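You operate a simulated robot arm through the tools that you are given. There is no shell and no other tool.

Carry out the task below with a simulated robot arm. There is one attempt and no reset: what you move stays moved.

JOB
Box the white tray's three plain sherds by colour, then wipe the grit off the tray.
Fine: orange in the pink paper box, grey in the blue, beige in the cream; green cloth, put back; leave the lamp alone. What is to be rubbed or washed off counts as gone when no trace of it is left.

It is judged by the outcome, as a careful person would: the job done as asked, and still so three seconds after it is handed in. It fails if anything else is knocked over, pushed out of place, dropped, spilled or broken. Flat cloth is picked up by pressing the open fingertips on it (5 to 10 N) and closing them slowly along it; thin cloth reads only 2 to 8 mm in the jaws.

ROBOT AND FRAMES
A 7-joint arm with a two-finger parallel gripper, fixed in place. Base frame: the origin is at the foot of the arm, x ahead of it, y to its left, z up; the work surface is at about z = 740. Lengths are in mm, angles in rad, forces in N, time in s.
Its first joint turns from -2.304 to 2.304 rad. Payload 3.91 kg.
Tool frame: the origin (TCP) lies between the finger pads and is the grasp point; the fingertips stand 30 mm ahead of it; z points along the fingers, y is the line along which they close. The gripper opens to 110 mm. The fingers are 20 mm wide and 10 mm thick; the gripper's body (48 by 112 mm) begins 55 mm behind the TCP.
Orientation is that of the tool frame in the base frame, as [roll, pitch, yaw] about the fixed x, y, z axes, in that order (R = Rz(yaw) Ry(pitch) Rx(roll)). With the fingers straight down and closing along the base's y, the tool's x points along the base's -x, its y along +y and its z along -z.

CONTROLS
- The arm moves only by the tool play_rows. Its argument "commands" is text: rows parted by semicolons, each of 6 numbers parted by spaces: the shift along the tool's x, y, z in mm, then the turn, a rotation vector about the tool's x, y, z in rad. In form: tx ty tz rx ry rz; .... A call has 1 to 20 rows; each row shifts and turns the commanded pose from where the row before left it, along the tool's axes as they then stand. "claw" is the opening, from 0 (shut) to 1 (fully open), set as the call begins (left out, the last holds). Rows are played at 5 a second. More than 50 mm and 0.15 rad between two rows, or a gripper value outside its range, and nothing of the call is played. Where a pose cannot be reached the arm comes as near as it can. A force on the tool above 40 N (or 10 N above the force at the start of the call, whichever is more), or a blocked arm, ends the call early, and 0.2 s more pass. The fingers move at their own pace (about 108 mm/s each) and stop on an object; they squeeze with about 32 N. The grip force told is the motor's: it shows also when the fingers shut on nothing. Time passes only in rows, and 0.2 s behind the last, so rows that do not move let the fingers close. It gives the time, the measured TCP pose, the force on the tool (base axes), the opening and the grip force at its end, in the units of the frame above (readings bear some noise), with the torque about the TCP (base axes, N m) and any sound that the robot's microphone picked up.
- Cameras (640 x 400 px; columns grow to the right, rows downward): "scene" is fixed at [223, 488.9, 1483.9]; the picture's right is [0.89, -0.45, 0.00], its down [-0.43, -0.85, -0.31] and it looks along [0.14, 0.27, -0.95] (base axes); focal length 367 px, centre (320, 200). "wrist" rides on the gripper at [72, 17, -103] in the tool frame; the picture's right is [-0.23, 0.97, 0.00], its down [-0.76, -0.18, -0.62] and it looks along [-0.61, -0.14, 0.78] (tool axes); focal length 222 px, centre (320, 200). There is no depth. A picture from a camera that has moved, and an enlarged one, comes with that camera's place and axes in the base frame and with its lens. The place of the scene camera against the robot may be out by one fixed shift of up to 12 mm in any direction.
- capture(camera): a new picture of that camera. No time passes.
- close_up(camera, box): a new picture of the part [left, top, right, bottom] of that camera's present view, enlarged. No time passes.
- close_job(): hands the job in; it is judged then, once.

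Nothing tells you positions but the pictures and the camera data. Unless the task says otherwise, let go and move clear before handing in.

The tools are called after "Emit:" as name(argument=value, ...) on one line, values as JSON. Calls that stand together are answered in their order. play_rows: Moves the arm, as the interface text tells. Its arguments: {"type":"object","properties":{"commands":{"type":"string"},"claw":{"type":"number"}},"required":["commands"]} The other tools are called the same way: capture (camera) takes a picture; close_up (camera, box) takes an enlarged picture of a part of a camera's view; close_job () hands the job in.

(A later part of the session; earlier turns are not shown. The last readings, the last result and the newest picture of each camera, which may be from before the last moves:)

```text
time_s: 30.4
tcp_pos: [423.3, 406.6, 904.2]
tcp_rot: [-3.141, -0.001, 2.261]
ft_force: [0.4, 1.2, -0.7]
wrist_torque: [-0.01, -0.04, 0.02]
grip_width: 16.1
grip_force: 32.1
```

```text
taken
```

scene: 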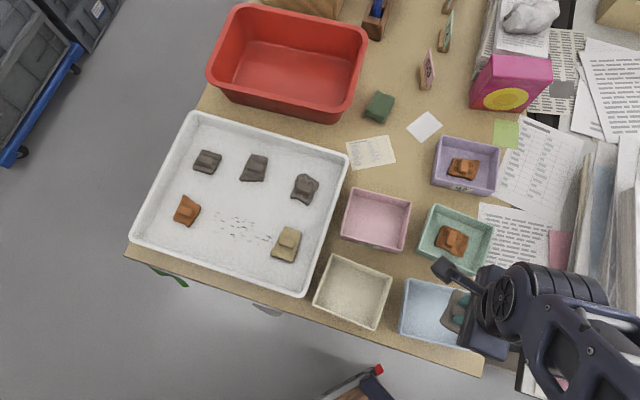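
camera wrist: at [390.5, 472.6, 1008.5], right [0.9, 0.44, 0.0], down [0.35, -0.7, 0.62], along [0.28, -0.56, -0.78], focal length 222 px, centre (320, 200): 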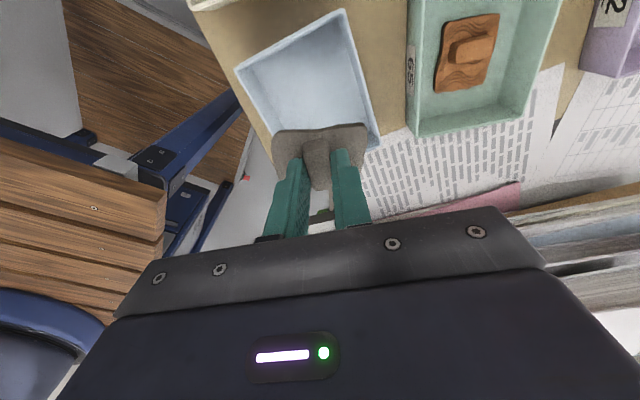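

The blue box's rim centres near (415, 412) and the sherd is nearly over it. I'll nudge into position and lower until it touches.

Emit:
play_rows(commands="3.3 -2.4 5 0 0 0;0 0 15 0 0 0;0 0 20 0 0 0;0 0 20 0 0 0;0 0 20 0 0 0;0 0 15 0 0 0;0 0 8 0 0 0;0 0 4 0 0 0;0 0 0 0 0 0")

Emit:
capture(camera="wrist")

Emit:
close_up(camera="scene", box=[360, 240, 520, 360])

```text
time_s: 32.4
tcp_pos: [421.2, 407.4, 797.1]
tcp_rot: [3.141, 0.0, 2.261]
ft_force: [0.0, 0.4, 0.1]
wrist_torque: [0.01, -0.03, 0.01]
grip_width: 16.0
grip_force: 31.9
```

```text
taken
camera wrist: at [387.4, 473.5, 901.0], right [0.9, 0.44, 0.0], down [0.35, -0.7, 0.62], along [0.28, -0.56, -0.78], focal length 222 px, centre (320, 200)
```

wrist: 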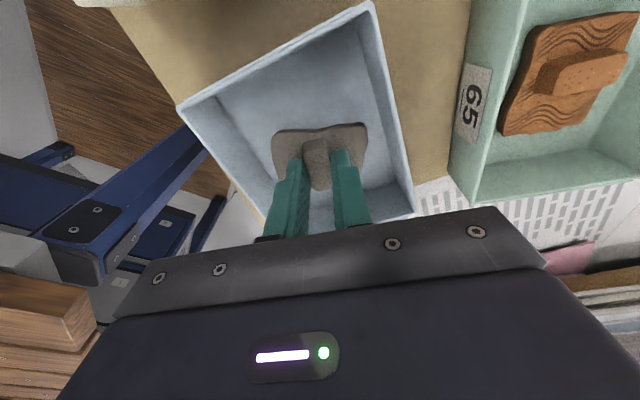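

```text
3.33 times, centred on (440, 300) of scene
camera zoom: at [223.0, 488.9, 1483.9], right [0.89, -0.45, 0.0], down [-0.43, -0.85, -0.31], along [0.14, 0.27, -0.95], focal length 1223 px, centre (-80, -133)
```

zoom: 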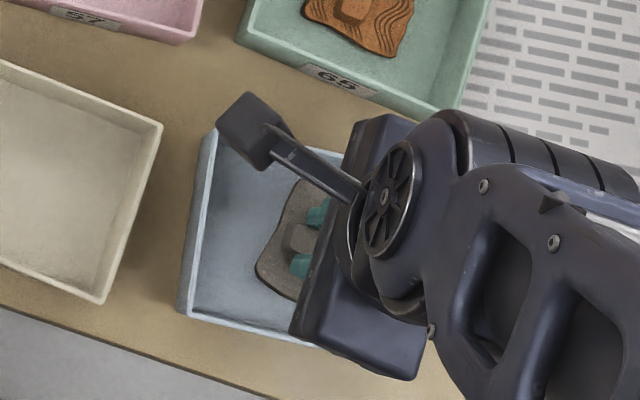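

The sherd is centred inside the blue box. I'll lower it in small steps until contact.

Emit:
play_rows(commands="0 0 3 0 0 0;0 0 3 0 0 0;0 0 2 0 0 0;0 0 0 0 0 0")

```text
time_s: 33.4
tcp_pos: [420.7, 406.7, 788.8]
tcp_rot: [-3.141, 0.001, 2.26]
ft_force: [0.0, -0.2, -0.5]
wrist_torque: [0.0, 0.03, 0.02]
grip_width: 15.9
grip_force: 32.1
```

Emit:
play_rows(commands="0 0 1.5 0 0 0;0 0 1.5 0 0 0;0 0 0 0 0 0")

```text
time_s: 34.2
tcp_pos: [421.0, 407.0, 785.8]
tcp_rot: [3.138, -0.002, 2.26]
ft_force: [-0.4, -1.1, 40.7]
wrist_torque: [-0.08, 0.07, 0.02]
grip_width: 15.8
grip_force: 32.0
```

It has touched down. I'll ease off the pressure and open the jaws a little.

Emit:
play_rows(commands="0 0 -0.8 0 0 0;0 0 0 0 0 0")

Emit:
play_rows(commands="0 0 0 0 0 0;0 0 0 0 0 0;0 0 0 0 0 0", claw=0.3)

Emit:
play_rows(commands="0 0 -5 0 0 0;0 0 -10 0 0 0;0 0 -15 0 0 0;0 0 -20 0 0 0;0 0 -30 0 0 0;0 0 -30 0 0 0;0 0 0 0 0 0")

Emit:
capture(camera="wrist")

```text
time_s: 34.8
tcp_pos: [421.4, 407.0, 787.0]
tcp_rot: [3.14, 0.0, 2.26]
ft_force: [1.0, 4.2, 31.6]
wrist_torque: [0.14, -0.01, -0.03]
grip_width: 16.0
grip_force: 31.7
```

```text
time_s: 35.6
tcp_pos: [420.5, 407.5, 786.3]
tcp_rot: [-3.139, 0.0, 2.26]
ft_force: [4.8, 1.7, 30.1]
wrist_torque: [0.04, 0.21, -0.02]
grip_width: 27.1
grip_force: 0.1
```

```text
time_s: 37.2
tcp_pos: [421.4, 406.6, 897.1]
tcp_rot: [3.141, 0.002, 2.261]
ft_force: [0.6, 0.3, 0.0]
wrist_torque: [0.0, 0.04, -0.03]
grip_width: 33.1
grip_force: 0.0
```

```text
taken
camera wrist: at [388.5, 472.1, 1001.8], right [0.9, 0.44, 0.0], down [0.35, -0.7, 0.62], along [0.28, -0.56, -0.78], focal length 222 px, centre (320, 200)
```

wrist: 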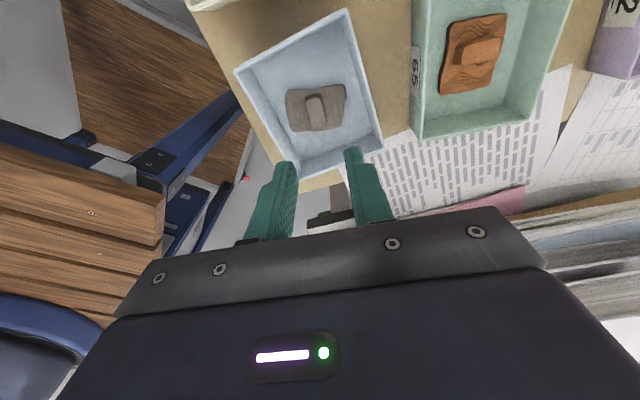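

The grey sherd is in the blue box. Next is the beige one: its knob is near (225.7, 658.5) with its long axis at about 132.6°.

Emit:
play_rows(commands="20 0.6 0 0 0 0;40 1.2 0 0 0 0;40 1.2 0 0 0 0;40 1.2 0 0 0 0;40 1.2 0 0 0 0;40 1.2 0 0 0 0;40 1.2 0 0 0 0;38 1.2 0 0 0 0;20.1 0.6 0 0 0 -0.054;0 0 32 0 0 0;0 0 32 0 0 0;0 0 0 0 0 0", claw=0.5)

Emit:
capture(camera="wrist")

Emit:
close_up(camera="wrist", box=[250, 80, 390, 180])

```text
time_s: 39.8
tcp_pos: [224.9, 658.5, 832.1]
tcp_rot: [3.141, 0.0, 2.313]
ft_force: [0.1, -0.3, 0.2]
wrist_torque: [0.0, 0.04, -0.01]
grip_width: 55.0
grip_force: 0.0
```

```text
taken
camera wrist: at [187.8, 722.2, 936.7], right [0.87, 0.49, 0.0], down [0.38, -0.68, 0.62], along [0.31, -0.54, -0.78], focal length 222 px, centre (320, 200)
```

wrist: 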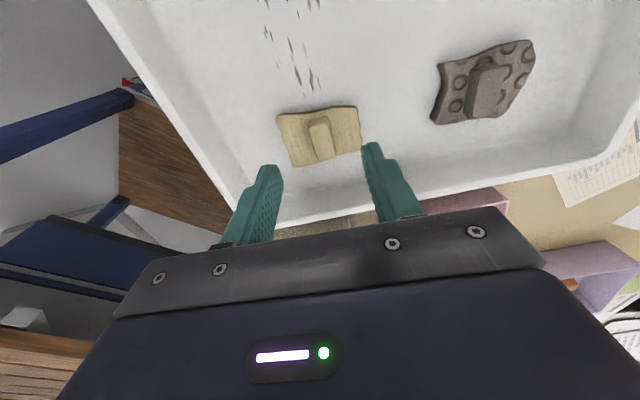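

```text
4.00 times, centred on (320, 130) of wrist
camera zoom: at [187.8, 722.2, 936.7], right [0.87, 0.49, 0.0], down [0.38, -0.68, 0.62], along [0.31, -0.54, -0.78], focal length 888 px, centre (320, 480)
```

zoom: 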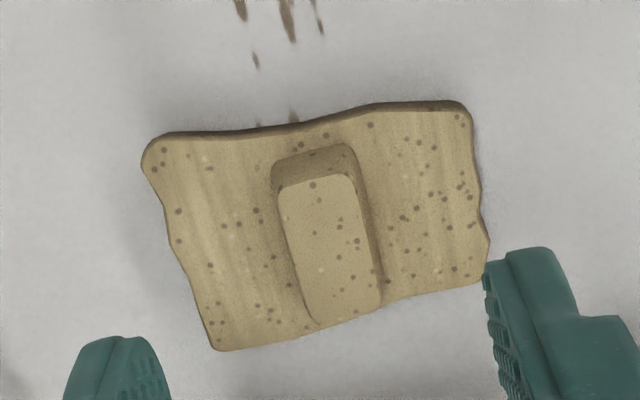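

Emit:
play_rows(commands="-0.4 2.1 15 0 0 0;0 0 15 0 0 0;0 0 9 0 0 0;0 0 4 0 0 0;0 0 2 0 0 0;0 0 0 0 0 0", claw=0.36)

Emit:
close_up(camera="wrist", box=[250, 100, 390, 200])

```text
time_s: 41.2
tcp_pos: [227.4, 659.6, 789.2]
tcp_rot: [3.139, -0.004, 2.315]
ft_force: [-0.3, -1.3, 17.0]
wrist_torque: [-0.26, 0.4, 0.02]
grip_width: 39.8
grip_force: 0.7
```

```text
4.00 times, centred on (320, 150) of wrist
camera zoom: at [190.1, 723.2, 893.3], right [0.87, 0.49, 0.0], down [0.38, -0.68, 0.62], along [0.31, -0.54, -0.78], focal length 888 px, centre (320, 400)
```

zoom: 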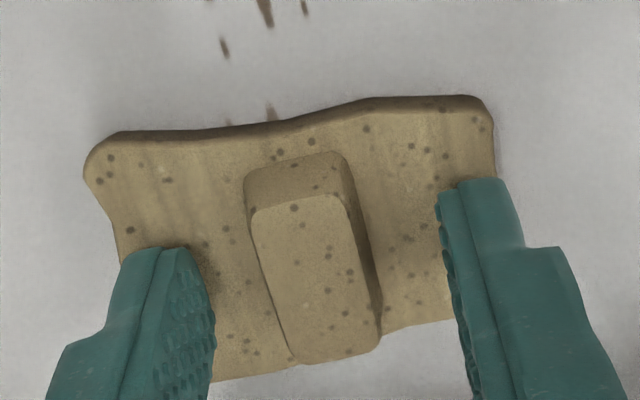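

Emit:
play_rows(commands="0 0 -1.2 0 0 0;0 0 0 0 0 0")

Emit:
play_rows(commands="0 0 0 0 0 0;0 0 0 0 0 0;0 0 0 0 0 0;0 0 0 0 0 0", claw=0)

Emit:
play_rows(commands="0 0 -2 0 0 0;0 0 -2 0 0 0;0 0 -2 0 0 0;0 0 -2 0 0 0")

Emit:
close_up(camera="wrist", box=[250, 100, 390, 200])

```text
time_s: 41.8
tcp_pos: [227.5, 658.3, 790.4]
tcp_rot: [3.141, 0.0, 2.313]
ft_force: [-2.3, 1.4, 5.9]
wrist_torque: [-0.03, 0.22, -0.06]
grip_width: 39.9
grip_force: 0.8
```

```text
time_s: 42.8
tcp_pos: [228.0, 658.6, 788.7]
tcp_rot: [-3.141, 0.001, 2.315]
ft_force: [1.9, -1.3, 3.3]
wrist_torque: [-0.11, -0.01, 0.04]
grip_width: 15.9
grip_force: 32.3
```

```text
time_s: 43.8
tcp_pos: [228.4, 658.9, 797.2]
tcp_rot: [3.14, -0.001, 2.314]
ft_force: [-0.9, -0.1, 0.2]
wrist_torque: [0.02, -0.04, 0.0]
grip_width: 16.0
grip_force: 31.8
```

```text
4.00 times, centred on (320, 150) of wrist
camera zoom: at [191.0, 724.0, 901.7], right [0.87, 0.49, 0.0], down [0.38, -0.68, 0.62], along [0.31, -0.54, -0.78], focal length 888 px, centre (320, 400)
```

zoom: 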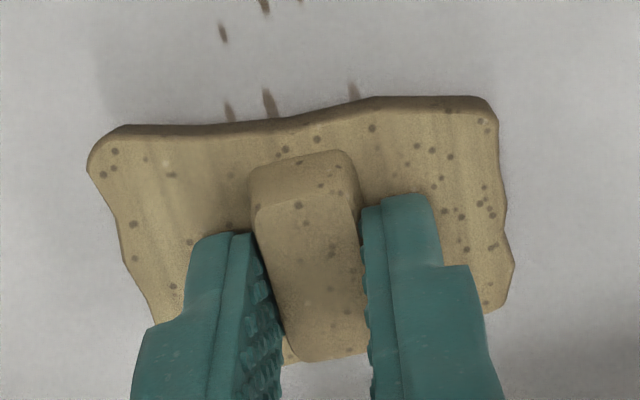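

The beige sherd is held. I'll lift it and carry it over the cream box, near (298, 514).

Emit:
play_rows(commands="0 0 -6 0 0 0;0 0 -10 0 0 0;0 0 -15 0 0 0;0 0 -20 0 0 0;0 0 -20 0 0 0;0 0 -15 0 0 0;0 0 -10 0 0 0;0 0 -4 0 0 0;-14 -4.2 0 0 0 0;-26.4 -7.9 0 0 0 0;-26.4 -7.9 0 0 0 0;-26.4 -7.9 0 0 0 0;-26.4 -7.9 0 0 0 0;-24.4 -7.5 0 0 0 0;-14.3 -3.9 0 0 0 0;0 0 0 0 0 0")

Emit:
capture(camera="wrist")

Emit:
capture(camera="scene")

```text
time_s: 47.2
tcp_pos: [302.9, 509.5, 896.0]
tcp_rot: [3.141, 0.001, 2.313]
ft_force: [0.0, 0.5, 0.4]
wrist_torque: [-0.02, 0.01, -0.01]
grip_width: 16.0
grip_force: 32.2
```

```text
taken
camera wrist: at [264.6, 574.9, 1001.2], right [0.87, 0.49, 0.0], down [0.38, -0.68, 0.62], along [0.31, -0.54, -0.78], focal length 222 px, centre (320, 200)
```

wrist: 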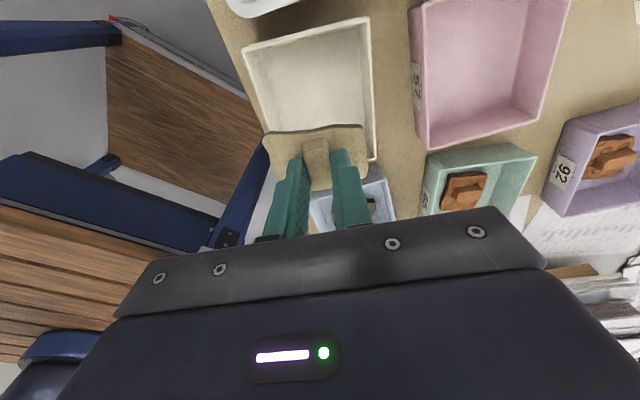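

```text
taken
```

scene: 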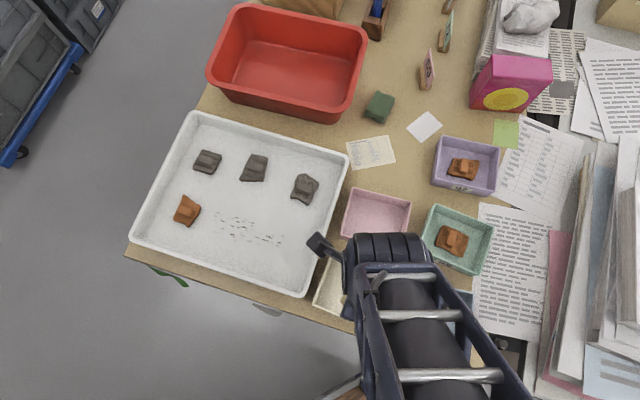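

The cream box's rim centres near (297, 516). I'll adjust slightly and lower.

Emit:
play_rows(commands="1.5 0.8 5 0 0 0;0 0 15 0 0 0;0 0 20 0 0 0;0 0 20 0 0 0;0 0 20 0 0 0;0 0 12 0 0 0;0 0 6 0 0 0;0 0 4 0 0 0;0 0 3 0 0 0;0 0 0 0 0 0")

Emit:
capture(camera="wrist")

```text
time_s: 49.4
tcp_pos: [300.1, 512.5, 793.5]
tcp_rot: [3.141, 0.0, 2.314]
ft_force: [-0.6, -0.9, -1.0]
wrist_torque: [0.0, 0.04, 0.02]
grip_width: 15.9
grip_force: 31.8
```

```text
taken
camera wrist: at [262.4, 576.7, 897.1], right [0.87, 0.49, 0.0], down [0.38, -0.68, 0.62], along [0.31, -0.54, -0.78], focal length 222 px, centre (320, 200)
```

wrist: 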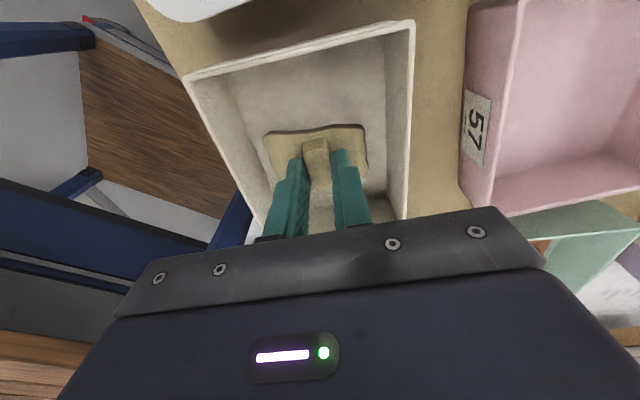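

Emit:
play_rows(commands="0 0 2 0 0 0;0 0 1.5 0 0 0;0 0 0 0 0 0")

```text
time_s: 50.2
tcp_pos: [300.4, 511.6, 788.9]
tcp_rot: [-3.142, 0.0, 2.313]
ft_force: [-0.3, 0.2, -0.5]
wrist_torque: [0.0, 0.01, -0.02]
grip_width: 15.8
grip_force: 32.1
```

Emit:
play_rows(commands="0 0 1 0 0 0;0 0 0.7 0 0 0;0 0 0 0 0 0")

```text
time_s: 51.0
tcp_pos: [299.3, 513.4, 786.3]
tcp_rot: [3.141, 0.0, 2.313]
ft_force: [1.1, 0.5, 8.2]
wrist_torque: [-0.15, 0.03, 0.02]
grip_width: 16.2
grip_force: 32.2
```

Emit:
play_rows(commands="0 0 0 0 0 0;0 0 0 0 0 0;0 0 0 0 0 0", claw=0.3)

Emit:
play_rows(commands="0 0 -3 0 0 0;0 0 -6 0 0 0;0 0 -12 0 0 0;0 0 -20 0 0 0;0 0 -30 0 0 0;0 0 -39 0 0 0;0 0 0 0 0 0")

Emit:
capture(camera="wrist")

```text
time_s: 51.8
tcp_pos: [298.9, 512.7, 786.5]
tcp_rot: [3.14, -0.001, 2.313]
ft_force: [0.0, 1.6, 7.5]
wrist_torque: [-0.01, 0.11, 0.02]
grip_width: 32.1
grip_force: 0.0
```

```text
time_s: 53.4
tcp_pos: [298.3, 511.4, 897.5]
tcp_rot: [-3.141, 0.0, 2.314]
ft_force: [0.7, 1.0, 0.2]
wrist_torque: [0.01, -0.02, 0.02]
grip_width: 32.9
grip_force: 0.0
```

```text
taken
camera wrist: at [262.0, 575.5, 1002.0], right [0.87, 0.49, 0.0], down [0.38, -0.68, 0.62], along [0.31, -0.54, -0.78], focal length 222 px, centre (320, 200)
```

wrist: 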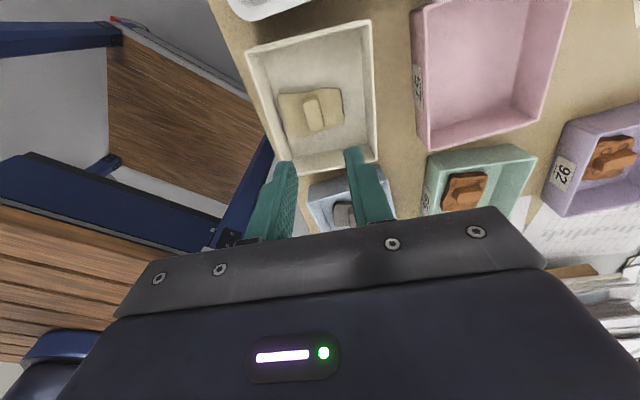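

The beige sherd is in the cream box. Next is the orange one, near (69, 810).

Emit:
play_rows(commands="20 1.7 0 0 0 0;38 3.3 0 0 0 0;40 3.4 0 0 0 0;40 3.4 0 0 0 0;40 3.4 0 0 0 0;40 3.4 0 0 0 0;40 3.4 0 0 0 0;40 3.4 0 0 0 0;38 3.3 0 0 0 0;25 2.2 0 0 0 0;14.2 1.3 0 0 0 -0.028;0 0 32 0 0 0;0 0 32 0 0 0;0 0 0 0 0 0", claw=0.5)

Emit:
capture(camera="wrist")

Emit:
close_up(camera="wrist", box=[250, 80, 390, 180])

```text
time_s: 56.4
tcp_pos: [70.8, 810.7, 832.8]
tcp_rot: [3.141, 0.001, 2.343]
ft_force: [-0.1, 0.1, -0.9]
wrist_torque: [-0.02, -0.01, 0.0]
grip_width: 55.0
grip_force: 0.1
```

```text
taken
camera wrist: at [32.1, 874.4, 938.6], right [0.86, 0.52, 0.0], down [0.4, -0.67, 0.62], along [0.32, -0.53, -0.78], focal length 222 px, centre (320, 200)
```

wrist: 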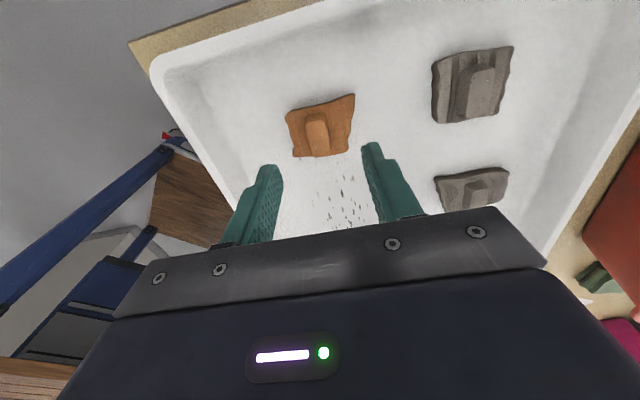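

```text
4.00 times, centred on (320, 130) of wrist
camera zoom: at [32.1, 874.4, 938.6], right [0.86, 0.52, 0.0], down [0.4, -0.67, 0.62], along [0.32, -0.53, -0.78], focal length 888 px, centre (320, 480)
```

zoom: 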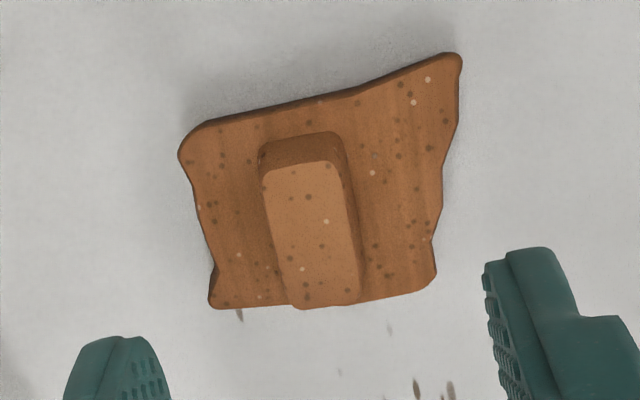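

Emit:
play_rows(commands="2 -1.4 15 0 0 0;0 0 15 0 0 0;0 0 9 0 0 0;0 0 4 0 0 0;0 0 1.5 0 0 0;0 0 0 0 0 0", claw=0.36)

Emit:
close_up(camera="wrist", box=[250, 100, 390, 200])

```text
time_s: 57.8
tcp_pos: [68.3, 811.6, 789.3]
tcp_rot: [3.139, 0.0, 2.342]
ft_force: [1.4, -0.5, 4.6]
wrist_torque: [0.06, -0.13, -0.01]
grip_width: 39.7
grip_force: 0.1
```

```text
4.00 times, centred on (320, 150) of wrist
camera zoom: at [28.5, 874.2, 893.2], right [0.86, 0.52, 0.0], down [0.4, -0.67, 0.62], along [0.32, -0.53, -0.78], focal length 888 px, centre (320, 400)
```

zoom: 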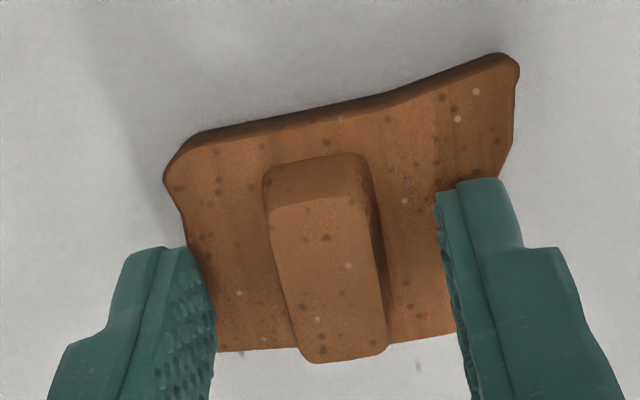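

Light contact with the plate, so I'll close here and test-lift.

Emit:
play_rows(commands="0 0 0 0 0 0;0 0 0 0 0 0;0 0 0 0 0 0;0 0 0 0 0 0", claw=0)

Emit:
play_rows(commands="0 0 -2 0 0 0;0 0 -2 0 0 0;0 0 -2 0 0 0;0 0 -2 0 0 0")

Emit:
close_up(camera="wrist", box=[250, 100, 390, 200])

```text
time_s: 58.8
tcp_pos: [68.2, 810.6, 788.9]
tcp_rot: [3.141, 0.001, 2.343]
ft_force: [-0.8, 2.0, 8.4]
wrist_torque: [0.24, 0.04, -0.04]
grip_width: 16.0
grip_force: 32.1
```

```text
time_s: 59.8
tcp_pos: [67.6, 810.2, 797.0]
tcp_rot: [-3.141, 0.002, 2.342]
ft_force: [-0.3, 0.4, -1.0]
wrist_torque: [-0.03, -0.01, 0.0]
grip_width: 16.2
grip_force: 32.3
```

```text
4.00 times, centred on (320, 150) of wrist
camera zoom: at [28.7, 873.6, 900.7], right [0.86, 0.52, 0.0], down [0.4, -0.67, 0.62], along [0.32, -0.53, -0.78], focal length 888 px, centre (320, 400)
```

zoom: 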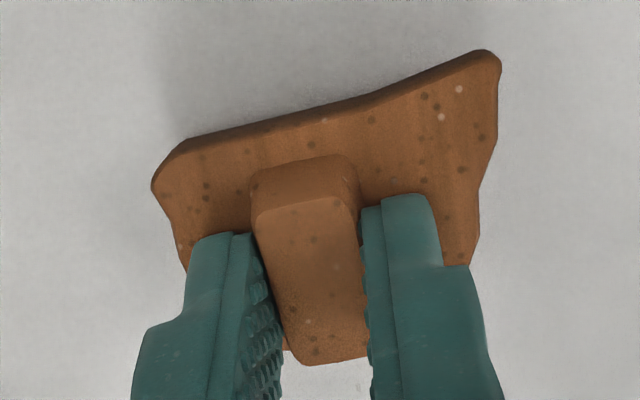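

The orange sherd is held. I'll lift it and carry it over the pink box, near (404, 617).

Emit:
play_rows(commands="0 0 -6 0 0 0;0 0 -10 0 0 0;0 0 -15 0 0 0;0 0 -20 0 0 0;0 0 -20 0 0 0;0 0 -15 0 0 0;0 0 -10 0 0 0;0 0 -4 0 0 0")

Emit:
play_rows(commands="-12 3.4 0 0 0 0;-24 6.7 0 0 0 0;-34 9.5 0 0 0 0;-36 10.1 0 0 0 0;-36 10.1 0 0 0 0;-36 10.1 0 0 0 0;-36 10.1 0 0 0 0;-36 10.1 0 0 0 0;-36 10.1 0 0 0 0;-36 10.1 0 0 0 0;-30 8.4 0 0 0 0;-18 5 0 0 0 0;-9.3 2.7 0 0 0 0;0 0 0 0 0 0")

Emit:
capture(camera="wrist")

Emit:
capture(camera="scene")

```text
time_s: 61.6
tcp_pos: [67.3, 810.0, 897.4]
tcp_rot: [-3.14, 0.0, 2.343]
ft_force: [-0.1, -0.3, -0.3]
wrist_torque: [0.02, 0.02, -0.03]
grip_width: 15.7
grip_force: 32.4
```

```text
time_s: 64.6
tcp_pos: [408.7, 613.6, 895.0]
tcp_rot: [3.141, 0.0, 2.343]
ft_force: [0.0, 0.0, -0.9]
wrist_torque: [-0.03, 0.02, -0.04]
grip_width: 15.9
grip_force: 31.6
```

```text
taken
camera wrist: at [369.0, 676.5, 999.9], right [0.86, 0.52, 0.0], down [0.4, -0.67, 0.62], along [0.32, -0.53, -0.78], focal length 222 px, centre (320, 200)
```

wrist: 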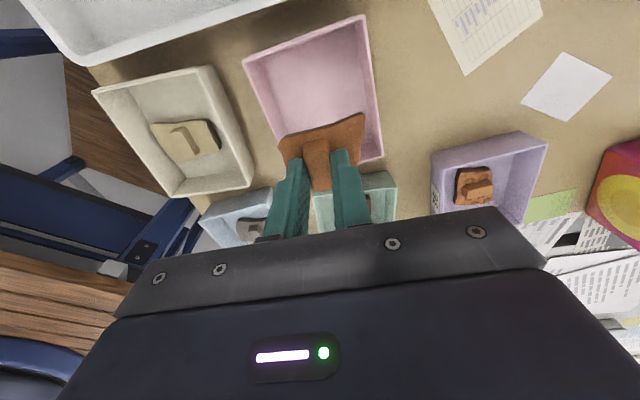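

```text
taken
```

scene: 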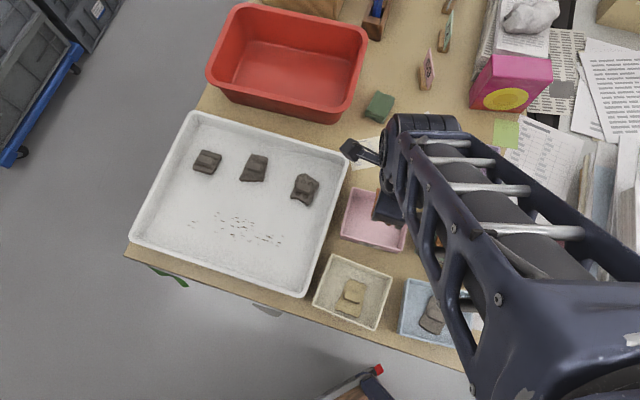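

The sherd is lined up over the pink box, whose rim centres near (406, 618). I'll lower it.

Emit:
play_rows(commands="-1 1.5 5 0 0 0;0 0 15 0 0 0;0 0 20 0 0 0;0 0 20 0 0 0;0 0 20 0 0 0;0 0 12 0 0 0;0 0 6 0 0 0;0 0 4 0 0 0;0 0 3 0 0 0;0 0 0 0 0 0")

Emit:
capture(camera="wrist")

```text
time_s: 66.8
tcp_pos: [409.3, 612.4, 791.7]
tcp_rot: [-3.141, 0.0, 2.342]
ft_force: [0.1, 1.1, -0.2]
wrist_torque: [-0.02, 0.0, -0.01]
grip_width: 15.8
grip_force: 31.4
```

```text
taken
camera wrist: at [370.7, 676.6, 895.7], right [0.86, 0.52, 0.0], down [0.4, -0.67, 0.62], along [0.32, -0.53, -0.78], focal length 222 px, centre (320, 200)
```

wrist: 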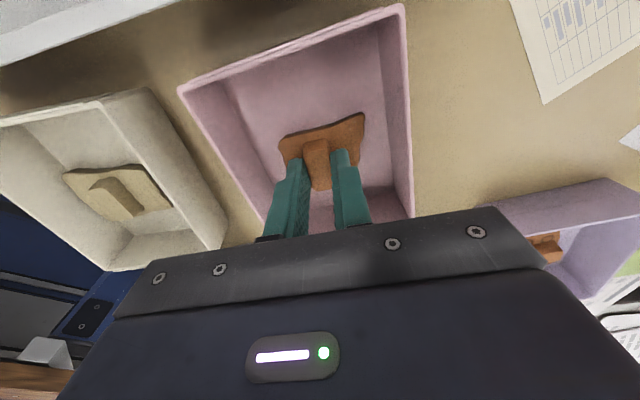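

Emit:
play_rows(commands="0 0 2 0 0 0;0 0 1 0 0 0;0 0 0 0 0 0")

```text
time_s: 67.6
tcp_pos: [409.2, 613.0, 787.8]
tcp_rot: [-3.141, 0.0, 2.342]
ft_force: [-0.1, -0.3, 2.2]
wrist_torque: [0.08, -0.02, 0.02]
grip_width: 15.9
grip_force: 32.4
```

Emit:
play_rows(commands="0 0 0.7 0 0 0;0 0 0 0 0 0")

```text
time_s: 68.2
tcp_pos: [410.0, 612.8, 789.1]
tcp_rot: [3.141, 0.001, 2.341]
ft_force: [0.1, -0.8, 4.1]
wrist_torque: [0.13, -0.1, -0.06]
grip_width: 16.2
grip_force: 32.0
```

The sherd has touched down gently in the pink box. I'll release it and rise.

Emit:
play_rows(commands="0 0 0 0 0 0;0 0 0 0 0 0;0 0 0 0 0 0", claw=0.3)

Emit:
play_rows(commands="0 0 -3 0 0 0;0 0 -6 0 0 0;0 0 -12 0 0 0;0 0 -20 0 0 0;0 0 -30 0 0 0;0 0 -39 0 0 0;0 0 0 0 0 0")

Emit:
capture(camera="wrist")

Emit:
capture(camera="scene")

```text
time_s: 69.0
tcp_pos: [410.0, 613.7, 786.1]
tcp_rot: [-3.141, 0.001, 2.341]
ft_force: [-0.2, -0.1, 2.2]
wrist_torque: [0.0, -0.08, 0.01]
grip_width: 33.0
grip_force: 0.0
```

```text
time_s: 70.6
tcp_pos: [409.8, 613.4, 898.5]
tcp_rot: [-3.141, -0.002, 2.341]
ft_force: [0.0, 0.3, 0.2]
wrist_torque: [0.02, 0.02, -0.01]
grip_width: 32.9
grip_force: 0.1
```

```text
taken
camera wrist: at [371.6, 676.4, 1003.2], right [0.86, 0.52, 0.0], down [0.4, -0.67, 0.62], along [0.32, -0.53, -0.78], focal length 222 px, centre (320, 200)
```

wrist: 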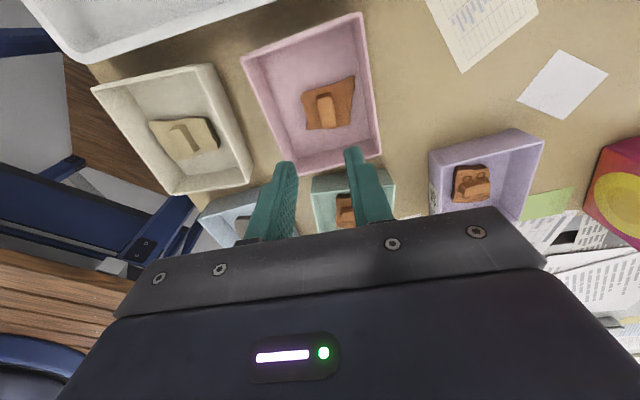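

```text
taken
```

scene: 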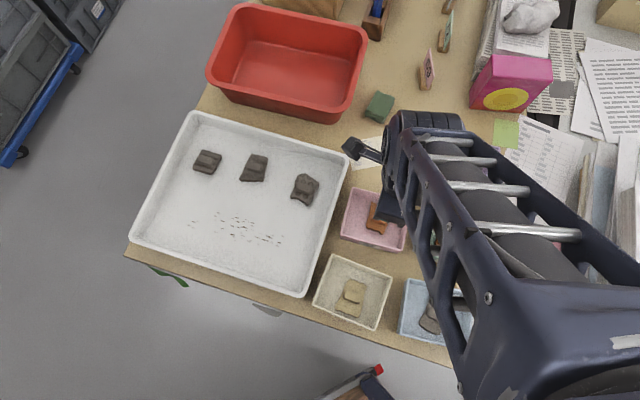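

All three sherds are boxed. Next is the cloth: I'll turn the wrist, move closer at a safe height, and measure the cloth and its clearance to the red tub.

Emit:
play_rows(commands="10.3 34.7 -13 0 0 0;10.3 34.7 -13 0 0 0;10.3 34.7 -13 0 0 0;10.3 34.7 -13 0 0 0;0 0 0 0 0 -0.142;0 0 0 0 0 -0.142;0 0 0 0 0 -0.142;0 0 0 0 0 -0.142;0 0 0 0 0 -0.142;0 0 0 0 0 -0.142;0 0 0 0 0 -0.142;0 0 0 0 0 -0.142;0 0 0 0 0 -0.142;0 0 0 0 0 -0.142;0 0 0 0 0 0")

Emit:
capture(camera="wrist")

Emit:
close_up(camera="wrist", box=[290, 110, 450, 230])

Emit:
capture(camera="scene")

```text
time_s: 73.8
tcp_pos: [481.1, 739.1, 950.0]
tcp_rot: [-3.141, 0.0, -2.52]
ft_force: [0.3, -0.3, 0.5]
wrist_torque: [-0.02, -0.03, 0.03]
grip_width: 33.2
grip_force: 0.1
```

```text
taken
camera wrist: at [411.0, 710.5, 1054.2], right [-0.38, 0.92, 0.0], down [0.72, 0.3, 0.62], along [0.58, 0.24, -0.78], focal length 222 px, centre (320, 200)
```

wrist: 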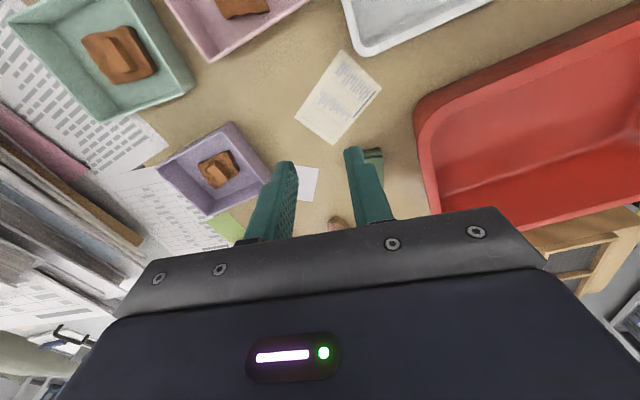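

```text
3.33 times, centred on (370, 170) of wrist
camera zoom: at [411.0, 710.5, 1054.2], right [-0.38, 0.92, 0.0], down [0.72, 0.3, 0.62], along [0.58, 0.24, -0.78], focal length 740 px, centre (153, 300)
```

zoom: 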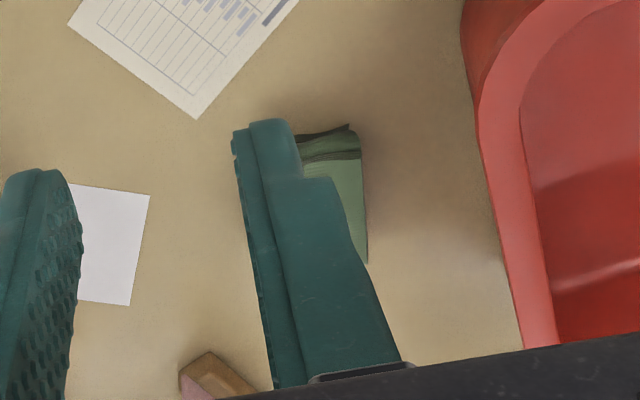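

```text
taken
```

scene: 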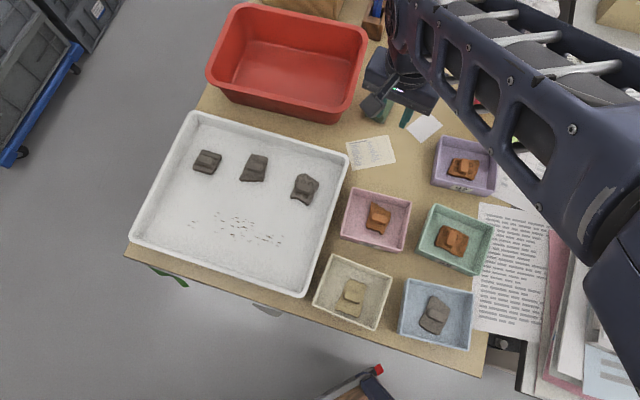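

Emit:
play_rows(commands="0 40 0 0 0 0;-12 24 0 0 0 0;0 0 0 0 0 0", claw=1)

Emit:
capture(camera="wrist")

Emit:
close_up(camera="wrist", box=[250, 90, 410, 210])

```text
time_s: 74.6
tcp_pos: [453.4, 798.3, 950.1]
tcp_rot: [-3.141, 0.0, -2.52]
ft_force: [-1.1, -0.3, 0.0]
wrist_torque: [0.0, -0.01, -0.02]
grip_width: 110.0
grip_force: 0.1
```

```text
taken
camera wrist: at [383.5, 769.4, 1054.1], right [-0.38, 0.92, 0.0], down [0.72, 0.3, 0.62], along [0.58, 0.24, -0.78], focal length 222 px, centre (320, 200)
```

wrist: 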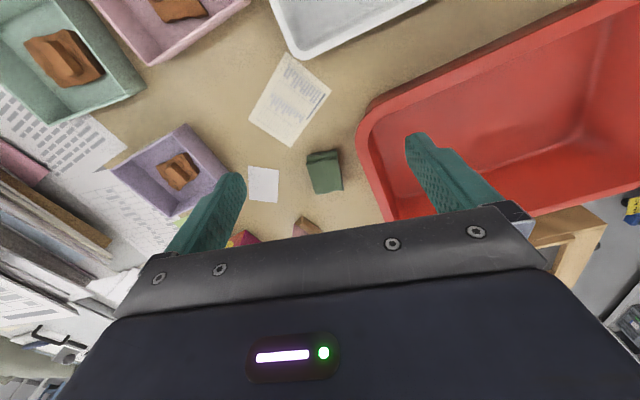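

```text
3.33 times, centred on (330, 150) of wrist
camera zoom: at [383.5, 769.4, 1054.1], right [-0.38, 0.92, 0.0], down [0.72, 0.3, 0.62], along [0.58, 0.24, -0.78], focal length 740 px, centre (287, 367)
```

zoom: 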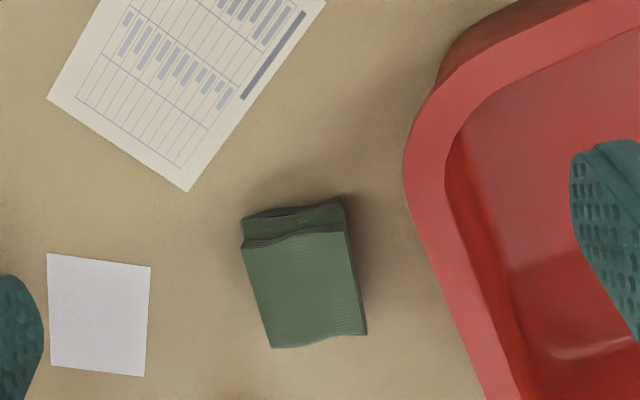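

The cloth's top is about 46 × 56 mm, centred near (556, 850), with its long axis at about 35°. The tub rim is about 60 mm away. It's just beyond vertical reach, so I'll tilt the fingers outward slightly and approach with the jaws closing across its width.

Emit:
play_rows(commands="0 0 0 0 0 0.023;0 0 0 0 -0.1 0;0 0 0 0 -0.1 0;-30.7 -8 23.2 0 0 0;-30.7 -8 23.2 0 0 0;-30.8 -8 23.3 0 0 0;0 0 0 0 0 0", claw=0.7)

Emit:
capture(camera="wrist")

Emit:
capture(camera="scene")

```text
time_s: 76.2
tcp_pos: [554.2, 840.2, 901.0]
tcp_rot: [-3.141, 0.202, -2.542]
ft_force: [-0.3, -0.2, 0.3]
wrist_torque: [0.0, 0.01, -0.01]
grip_width: 77.1
grip_force: 0.0
```

```text
taken
camera wrist: at [467.8, 801.8, 988.7], right [-0.36, 0.93, 0.05], down [0.61, 0.2, 0.76], along [0.7, 0.31, -0.65], focal length 222 px, centre (320, 200)
```

wrist: 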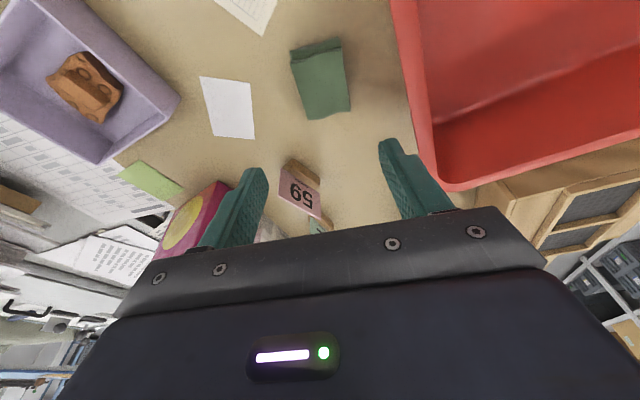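

```text
taken
```

scene: 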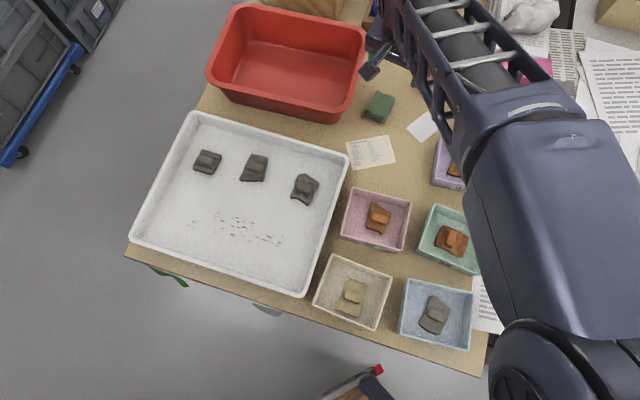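

Emit:
close_up(camera="wrist", box=[250, 20, 410, 140])

```text
3.33 times, centred on (330, 80) of wrist
camera zoom: at [467.8, 801.8, 988.7], right [-0.36, 0.93, 0.05], down [0.61, 0.2, 0.76], along [0.7, 0.31, -0.65], focal length 740 px, centre (287, 600)
```

zoom: 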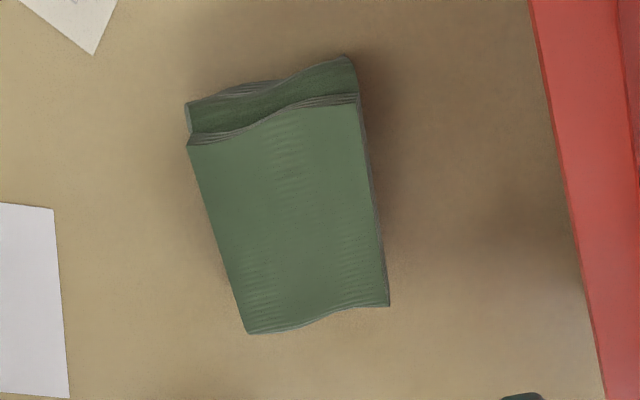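

Emit:
play_rows(commands="5.96 0 29.4 0 0 0;5.96 0 29.4 0 0 0;3.97 0 19.6 0 0 0;0 0 0 0 0 0")

Emit:
capture(camera="wrist")

Emit:
close_up(camera="wrist", box=[230, 60, 430, 210])

Emit:
close_up(camera="scene", box=[320, 40, 480, 160])

```text
time_s: 77.2
tcp_pos: [554.1, 836.2, 820.5]
tcp_rot: [3.141, 0.2, -2.544]
ft_force: [0.0, -0.2, 0.2]
wrist_torque: [0.01, 0.0, 0.03]
grip_width: 76.8
grip_force: 0.1
```

```text
taken
camera wrist: at [467.8, 798.7, 909.4], right [-0.36, 0.93, 0.05], down [0.61, 0.2, 0.76], along [0.7, 0.31, -0.65], focal length 222 px, centre (320, 200)
```

wrist: 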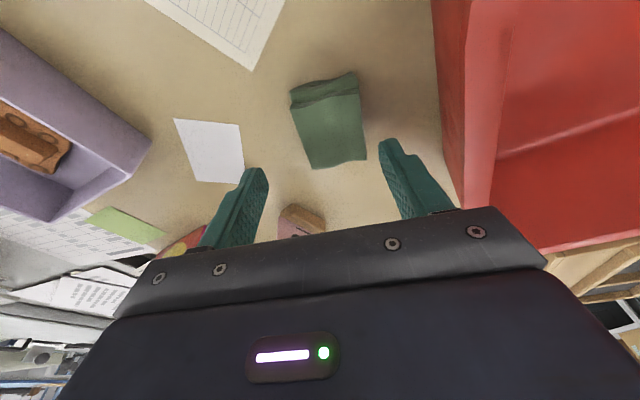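

```text
2.67 times, centred on (330, 135) of wrist
camera zoom: at [467.8, 798.7, 909.4], right [-0.36, 0.93, 0.05], down [0.61, 0.2, 0.76], along [0.7, 0.31, -0.65], focal length 592 px, centre (293, 373)
```

zoom: 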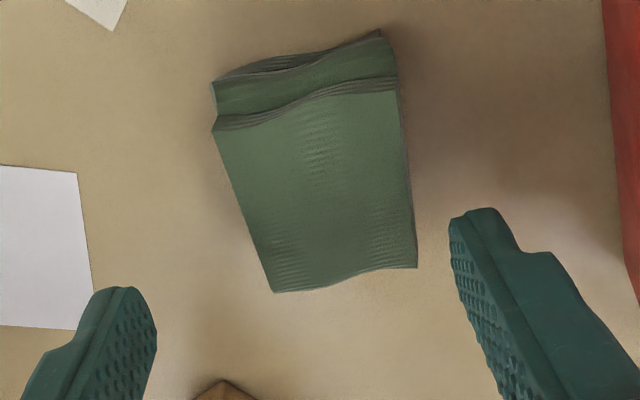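

```text
3.33 times, centred on (400, 100) of scene
camera zoom: at [223.0, 488.9, 1483.9], right [0.89, -0.45, 0.0], down [-0.43, -0.85, -0.31], along [0.14, 0.27, -0.95], focal length 1223 px, centre (53, 533)
```

zoom: 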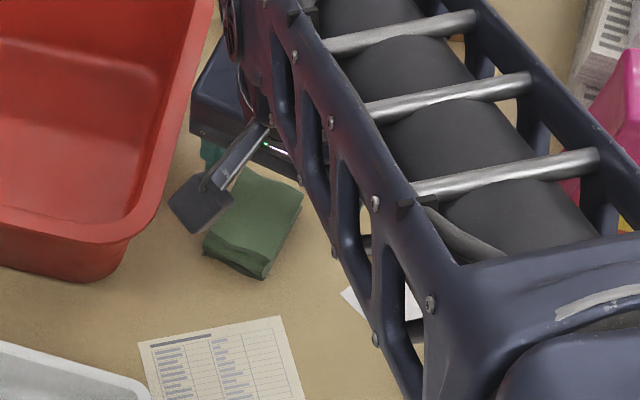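

Emit:
play_rows(commands="2.98 0 14.7 0 0 0;1.99 0 9.8 0 0 0;1.49 0 7.35 0 0 0;1 0 4.9 0 0 0;0 0 0 0 0 0")

Emit:
capture(camera="wrist")

Emit:
close_up(camera="wrist", box=[230, 80, 430, 230])

Emit:
close_up(camera="scene", box=[320, 40, 480, 160])

```text
time_s: 78.4
tcp_pos: [553.2, 837.1, 782.1]
tcp_rot: [-3.14, 0.201, -2.544]
ft_force: [0.3, 0.0, -0.7]
wrist_torque: [0.04, 0.04, 0.03]
grip_width: 77.1
grip_force: 0.1
```

```text
taken
camera wrist: at [467.0, 800.0, 870.3], right [-0.36, 0.93, 0.05], down [0.61, 0.2, 0.76], along [0.7, 0.31, -0.65], focal length 222 px, centre (320, 200)
```

wrist: 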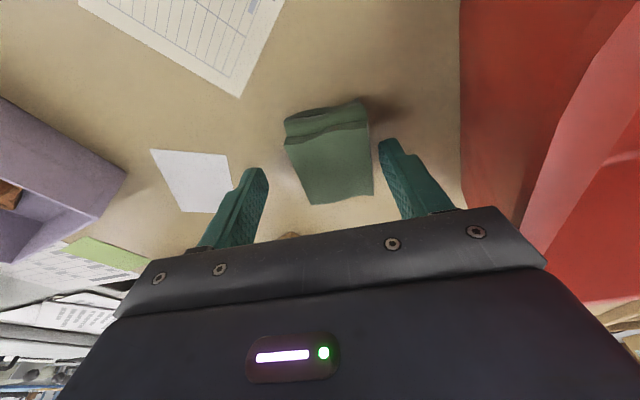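

```text
2.67 times, centred on (330, 155) of wrist
camera zoom: at [467.0, 800.0, 870.3], right [-0.36, 0.93, 0.05], down [0.61, 0.2, 0.76], along [0.7, 0.31, -0.65], focal length 592 px, centre (293, 320)
```

zoom: 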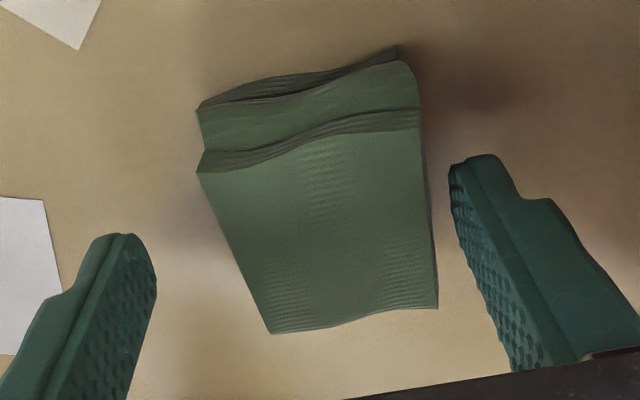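

```text
3.33 times, centred on (400, 100) of scene
camera zoom: at [223.0, 488.9, 1483.9], right [0.89, -0.45, 0.0], down [-0.43, -0.85, -0.31], along [0.14, 0.27, -0.95], focal length 1223 px, centre (53, 533)
```

zoom: 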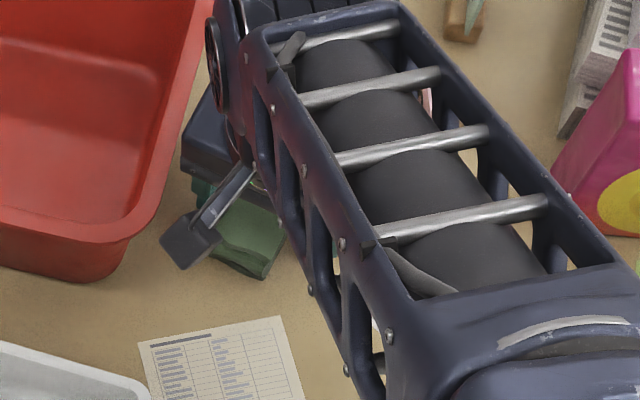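

Emit:
play_rows(commands="0.4 0 1.96 0 0 0;0.4 0 1.96 0 0 0;0 0 0 0 0 0", claw=0.6)

Emit:
play_rows(commands="0 0 0 0 0 0;0 0 0 0 0 0", claw=0.5)

Emit:
play_rows(commands="0 0 0 0 0 0;0 0 0 0 0 0", claw=0.44)

Emit:
close_up(camera="wrist", box=[230, 80, 430, 230])

```text
time_s: 79.2
tcp_pos: [552.0, 837.6, 778.9]
tcp_rot: [3.141, 0.2, -2.542]
ft_force: [0.3, -0.7, 0.6]
wrist_torque: [0.0, 0.02, 0.0]
grip_width: 65.7
grip_force: 0.1
```

```text
time_s: 79.8
tcp_pos: [552.4, 837.6, 778.3]
tcp_rot: [-3.141, 0.201, -2.542]
ft_force: [-0.2, 0.8, -0.1]
wrist_torque: [-0.02, 0.0, 0.01]
grip_width: 55.1
grip_force: 0.1
```

```text
time_s: 80.4
tcp_pos: [551.4, 838.6, 778.8]
tcp_rot: [3.141, 0.2, -2.544]
ft_force: [-0.8, -0.5, -0.5]
wrist_torque: [0.02, -0.02, 0.01]
grip_width: 49.4
grip_force: 20.6
```

```text
2.67 times, centred on (330, 155) of wrist
camera zoom: at [466.8, 799.6, 866.8], right [-0.36, 0.93, 0.05], down [0.61, 0.2, 0.76], along [0.7, 0.31, -0.65], focal length 592 px, centre (293, 320)
```

zoom: 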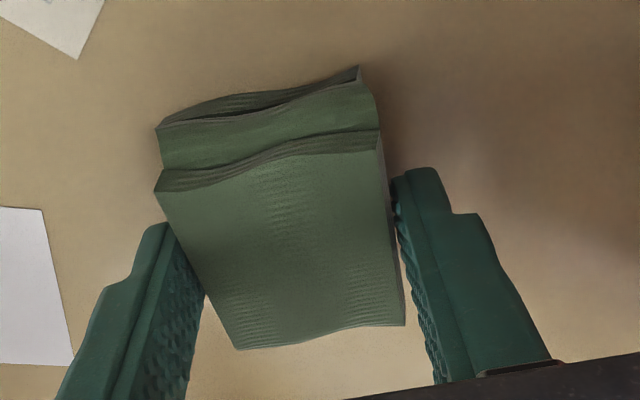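

The jaws have met the cloth. I'll close fully and test-lift slowly.

Emit:
play_rows(commands="0 0 0 0 0 0;0 0 0 0 0 0;0 0 0 0 0 0", claw=0.1)

Emit:
play_rows(commands="-0.6 0 -2.94 0 0 0;-0.6 0 -2.94 0 0 0;-0.8 0 -3.92 0 0 0;0 0 0 0 0 0")

Emit:
capture(camera="wrist")

Emit:
close_up(camera="wrist", box=[230, 80, 430, 230])

```text
time_s: 81.2
tcp_pos: [553.1, 838.0, 779.3]
tcp_rot: [3.14, 0.201, -2.543]
ft_force: [0.7, -0.4, 0.6]
wrist_torque: [0.01, 0.0, 0.0]
grip_width: 48.7
grip_force: 32.2
```

```text
time_s: 82.2
tcp_pos: [552.2, 838.0, 787.0]
tcp_rot: [-3.141, 0.202, -2.543]
ft_force: [-0.6, -0.4, -0.4]
wrist_torque: [0.03, 0.01, -0.03]
grip_width: 49.2
grip_force: 32.3
```

```text
taken
camera wrist: at [466.3, 799.6, 875.8], right [-0.36, 0.93, 0.05], down [0.61, 0.2, 0.76], along [0.7, 0.31, -0.65], focal length 222 px, centre (320, 200)
```

wrist: 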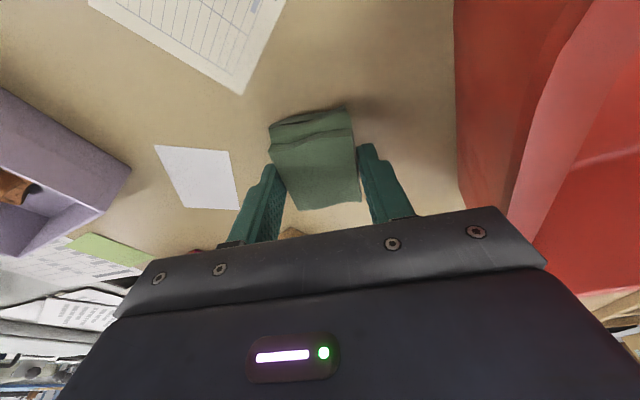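

```text
2.67 times, centred on (330, 155) of wrist
camera zoom: at [466.3, 799.6, 875.8], right [-0.36, 0.93, 0.05], down [0.61, 0.2, 0.76], along [0.7, 0.31, -0.65], focal length 592 px, centre (293, 320)
```

zoom: 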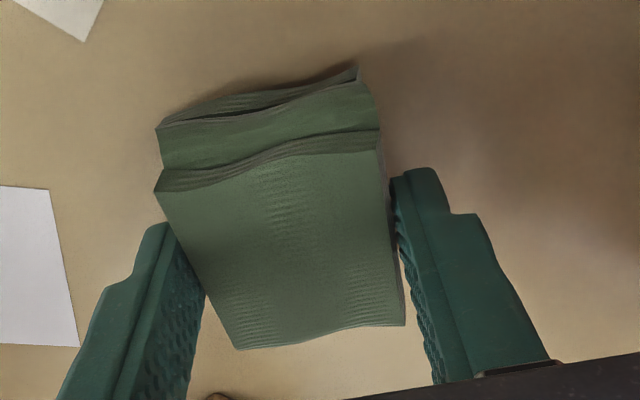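

The cloth lifts as one piece. I'll raise it, carry it over the tray, and then look at the grit now that the sherds are gone.

Emit:
play_rows(commands="-2 0 -9.8 0 0 0;-4 0 -19.6 0 0 0;-6 0 -29.4 0 0 0;-6.9 0 -34.3 0 0 0;-5.9 0 -29.4 0 0 0;0 0 0 0 0 0")

Emit:
capture(camera="wrist")

```text
time_s: 83.6
tcp_pos: [554.3, 836.9, 911.6]
tcp_rot: [-3.14, 0.199, -2.543]
ft_force: [0.0, 0.0, -0.4]
wrist_torque: [0.02, 0.02, -0.02]
grip_width: 48.7
grip_force: 31.5
```

```text
taken
camera wrist: at [468.2, 798.1, 1001.2], right [-0.36, 0.93, 0.05], down [0.61, 0.2, 0.76], along [0.7, 0.31, -0.65], focal length 222 px, centre (320, 200)
```

wrist: 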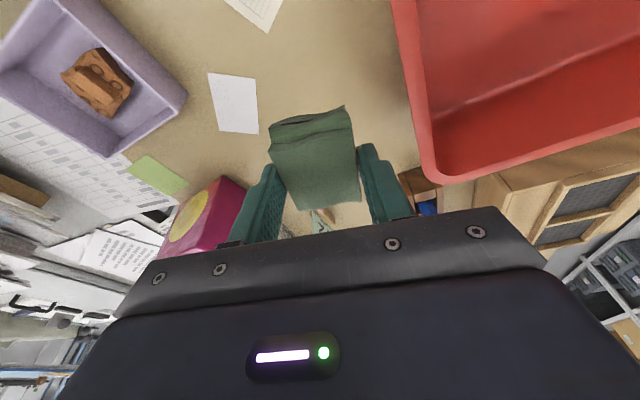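

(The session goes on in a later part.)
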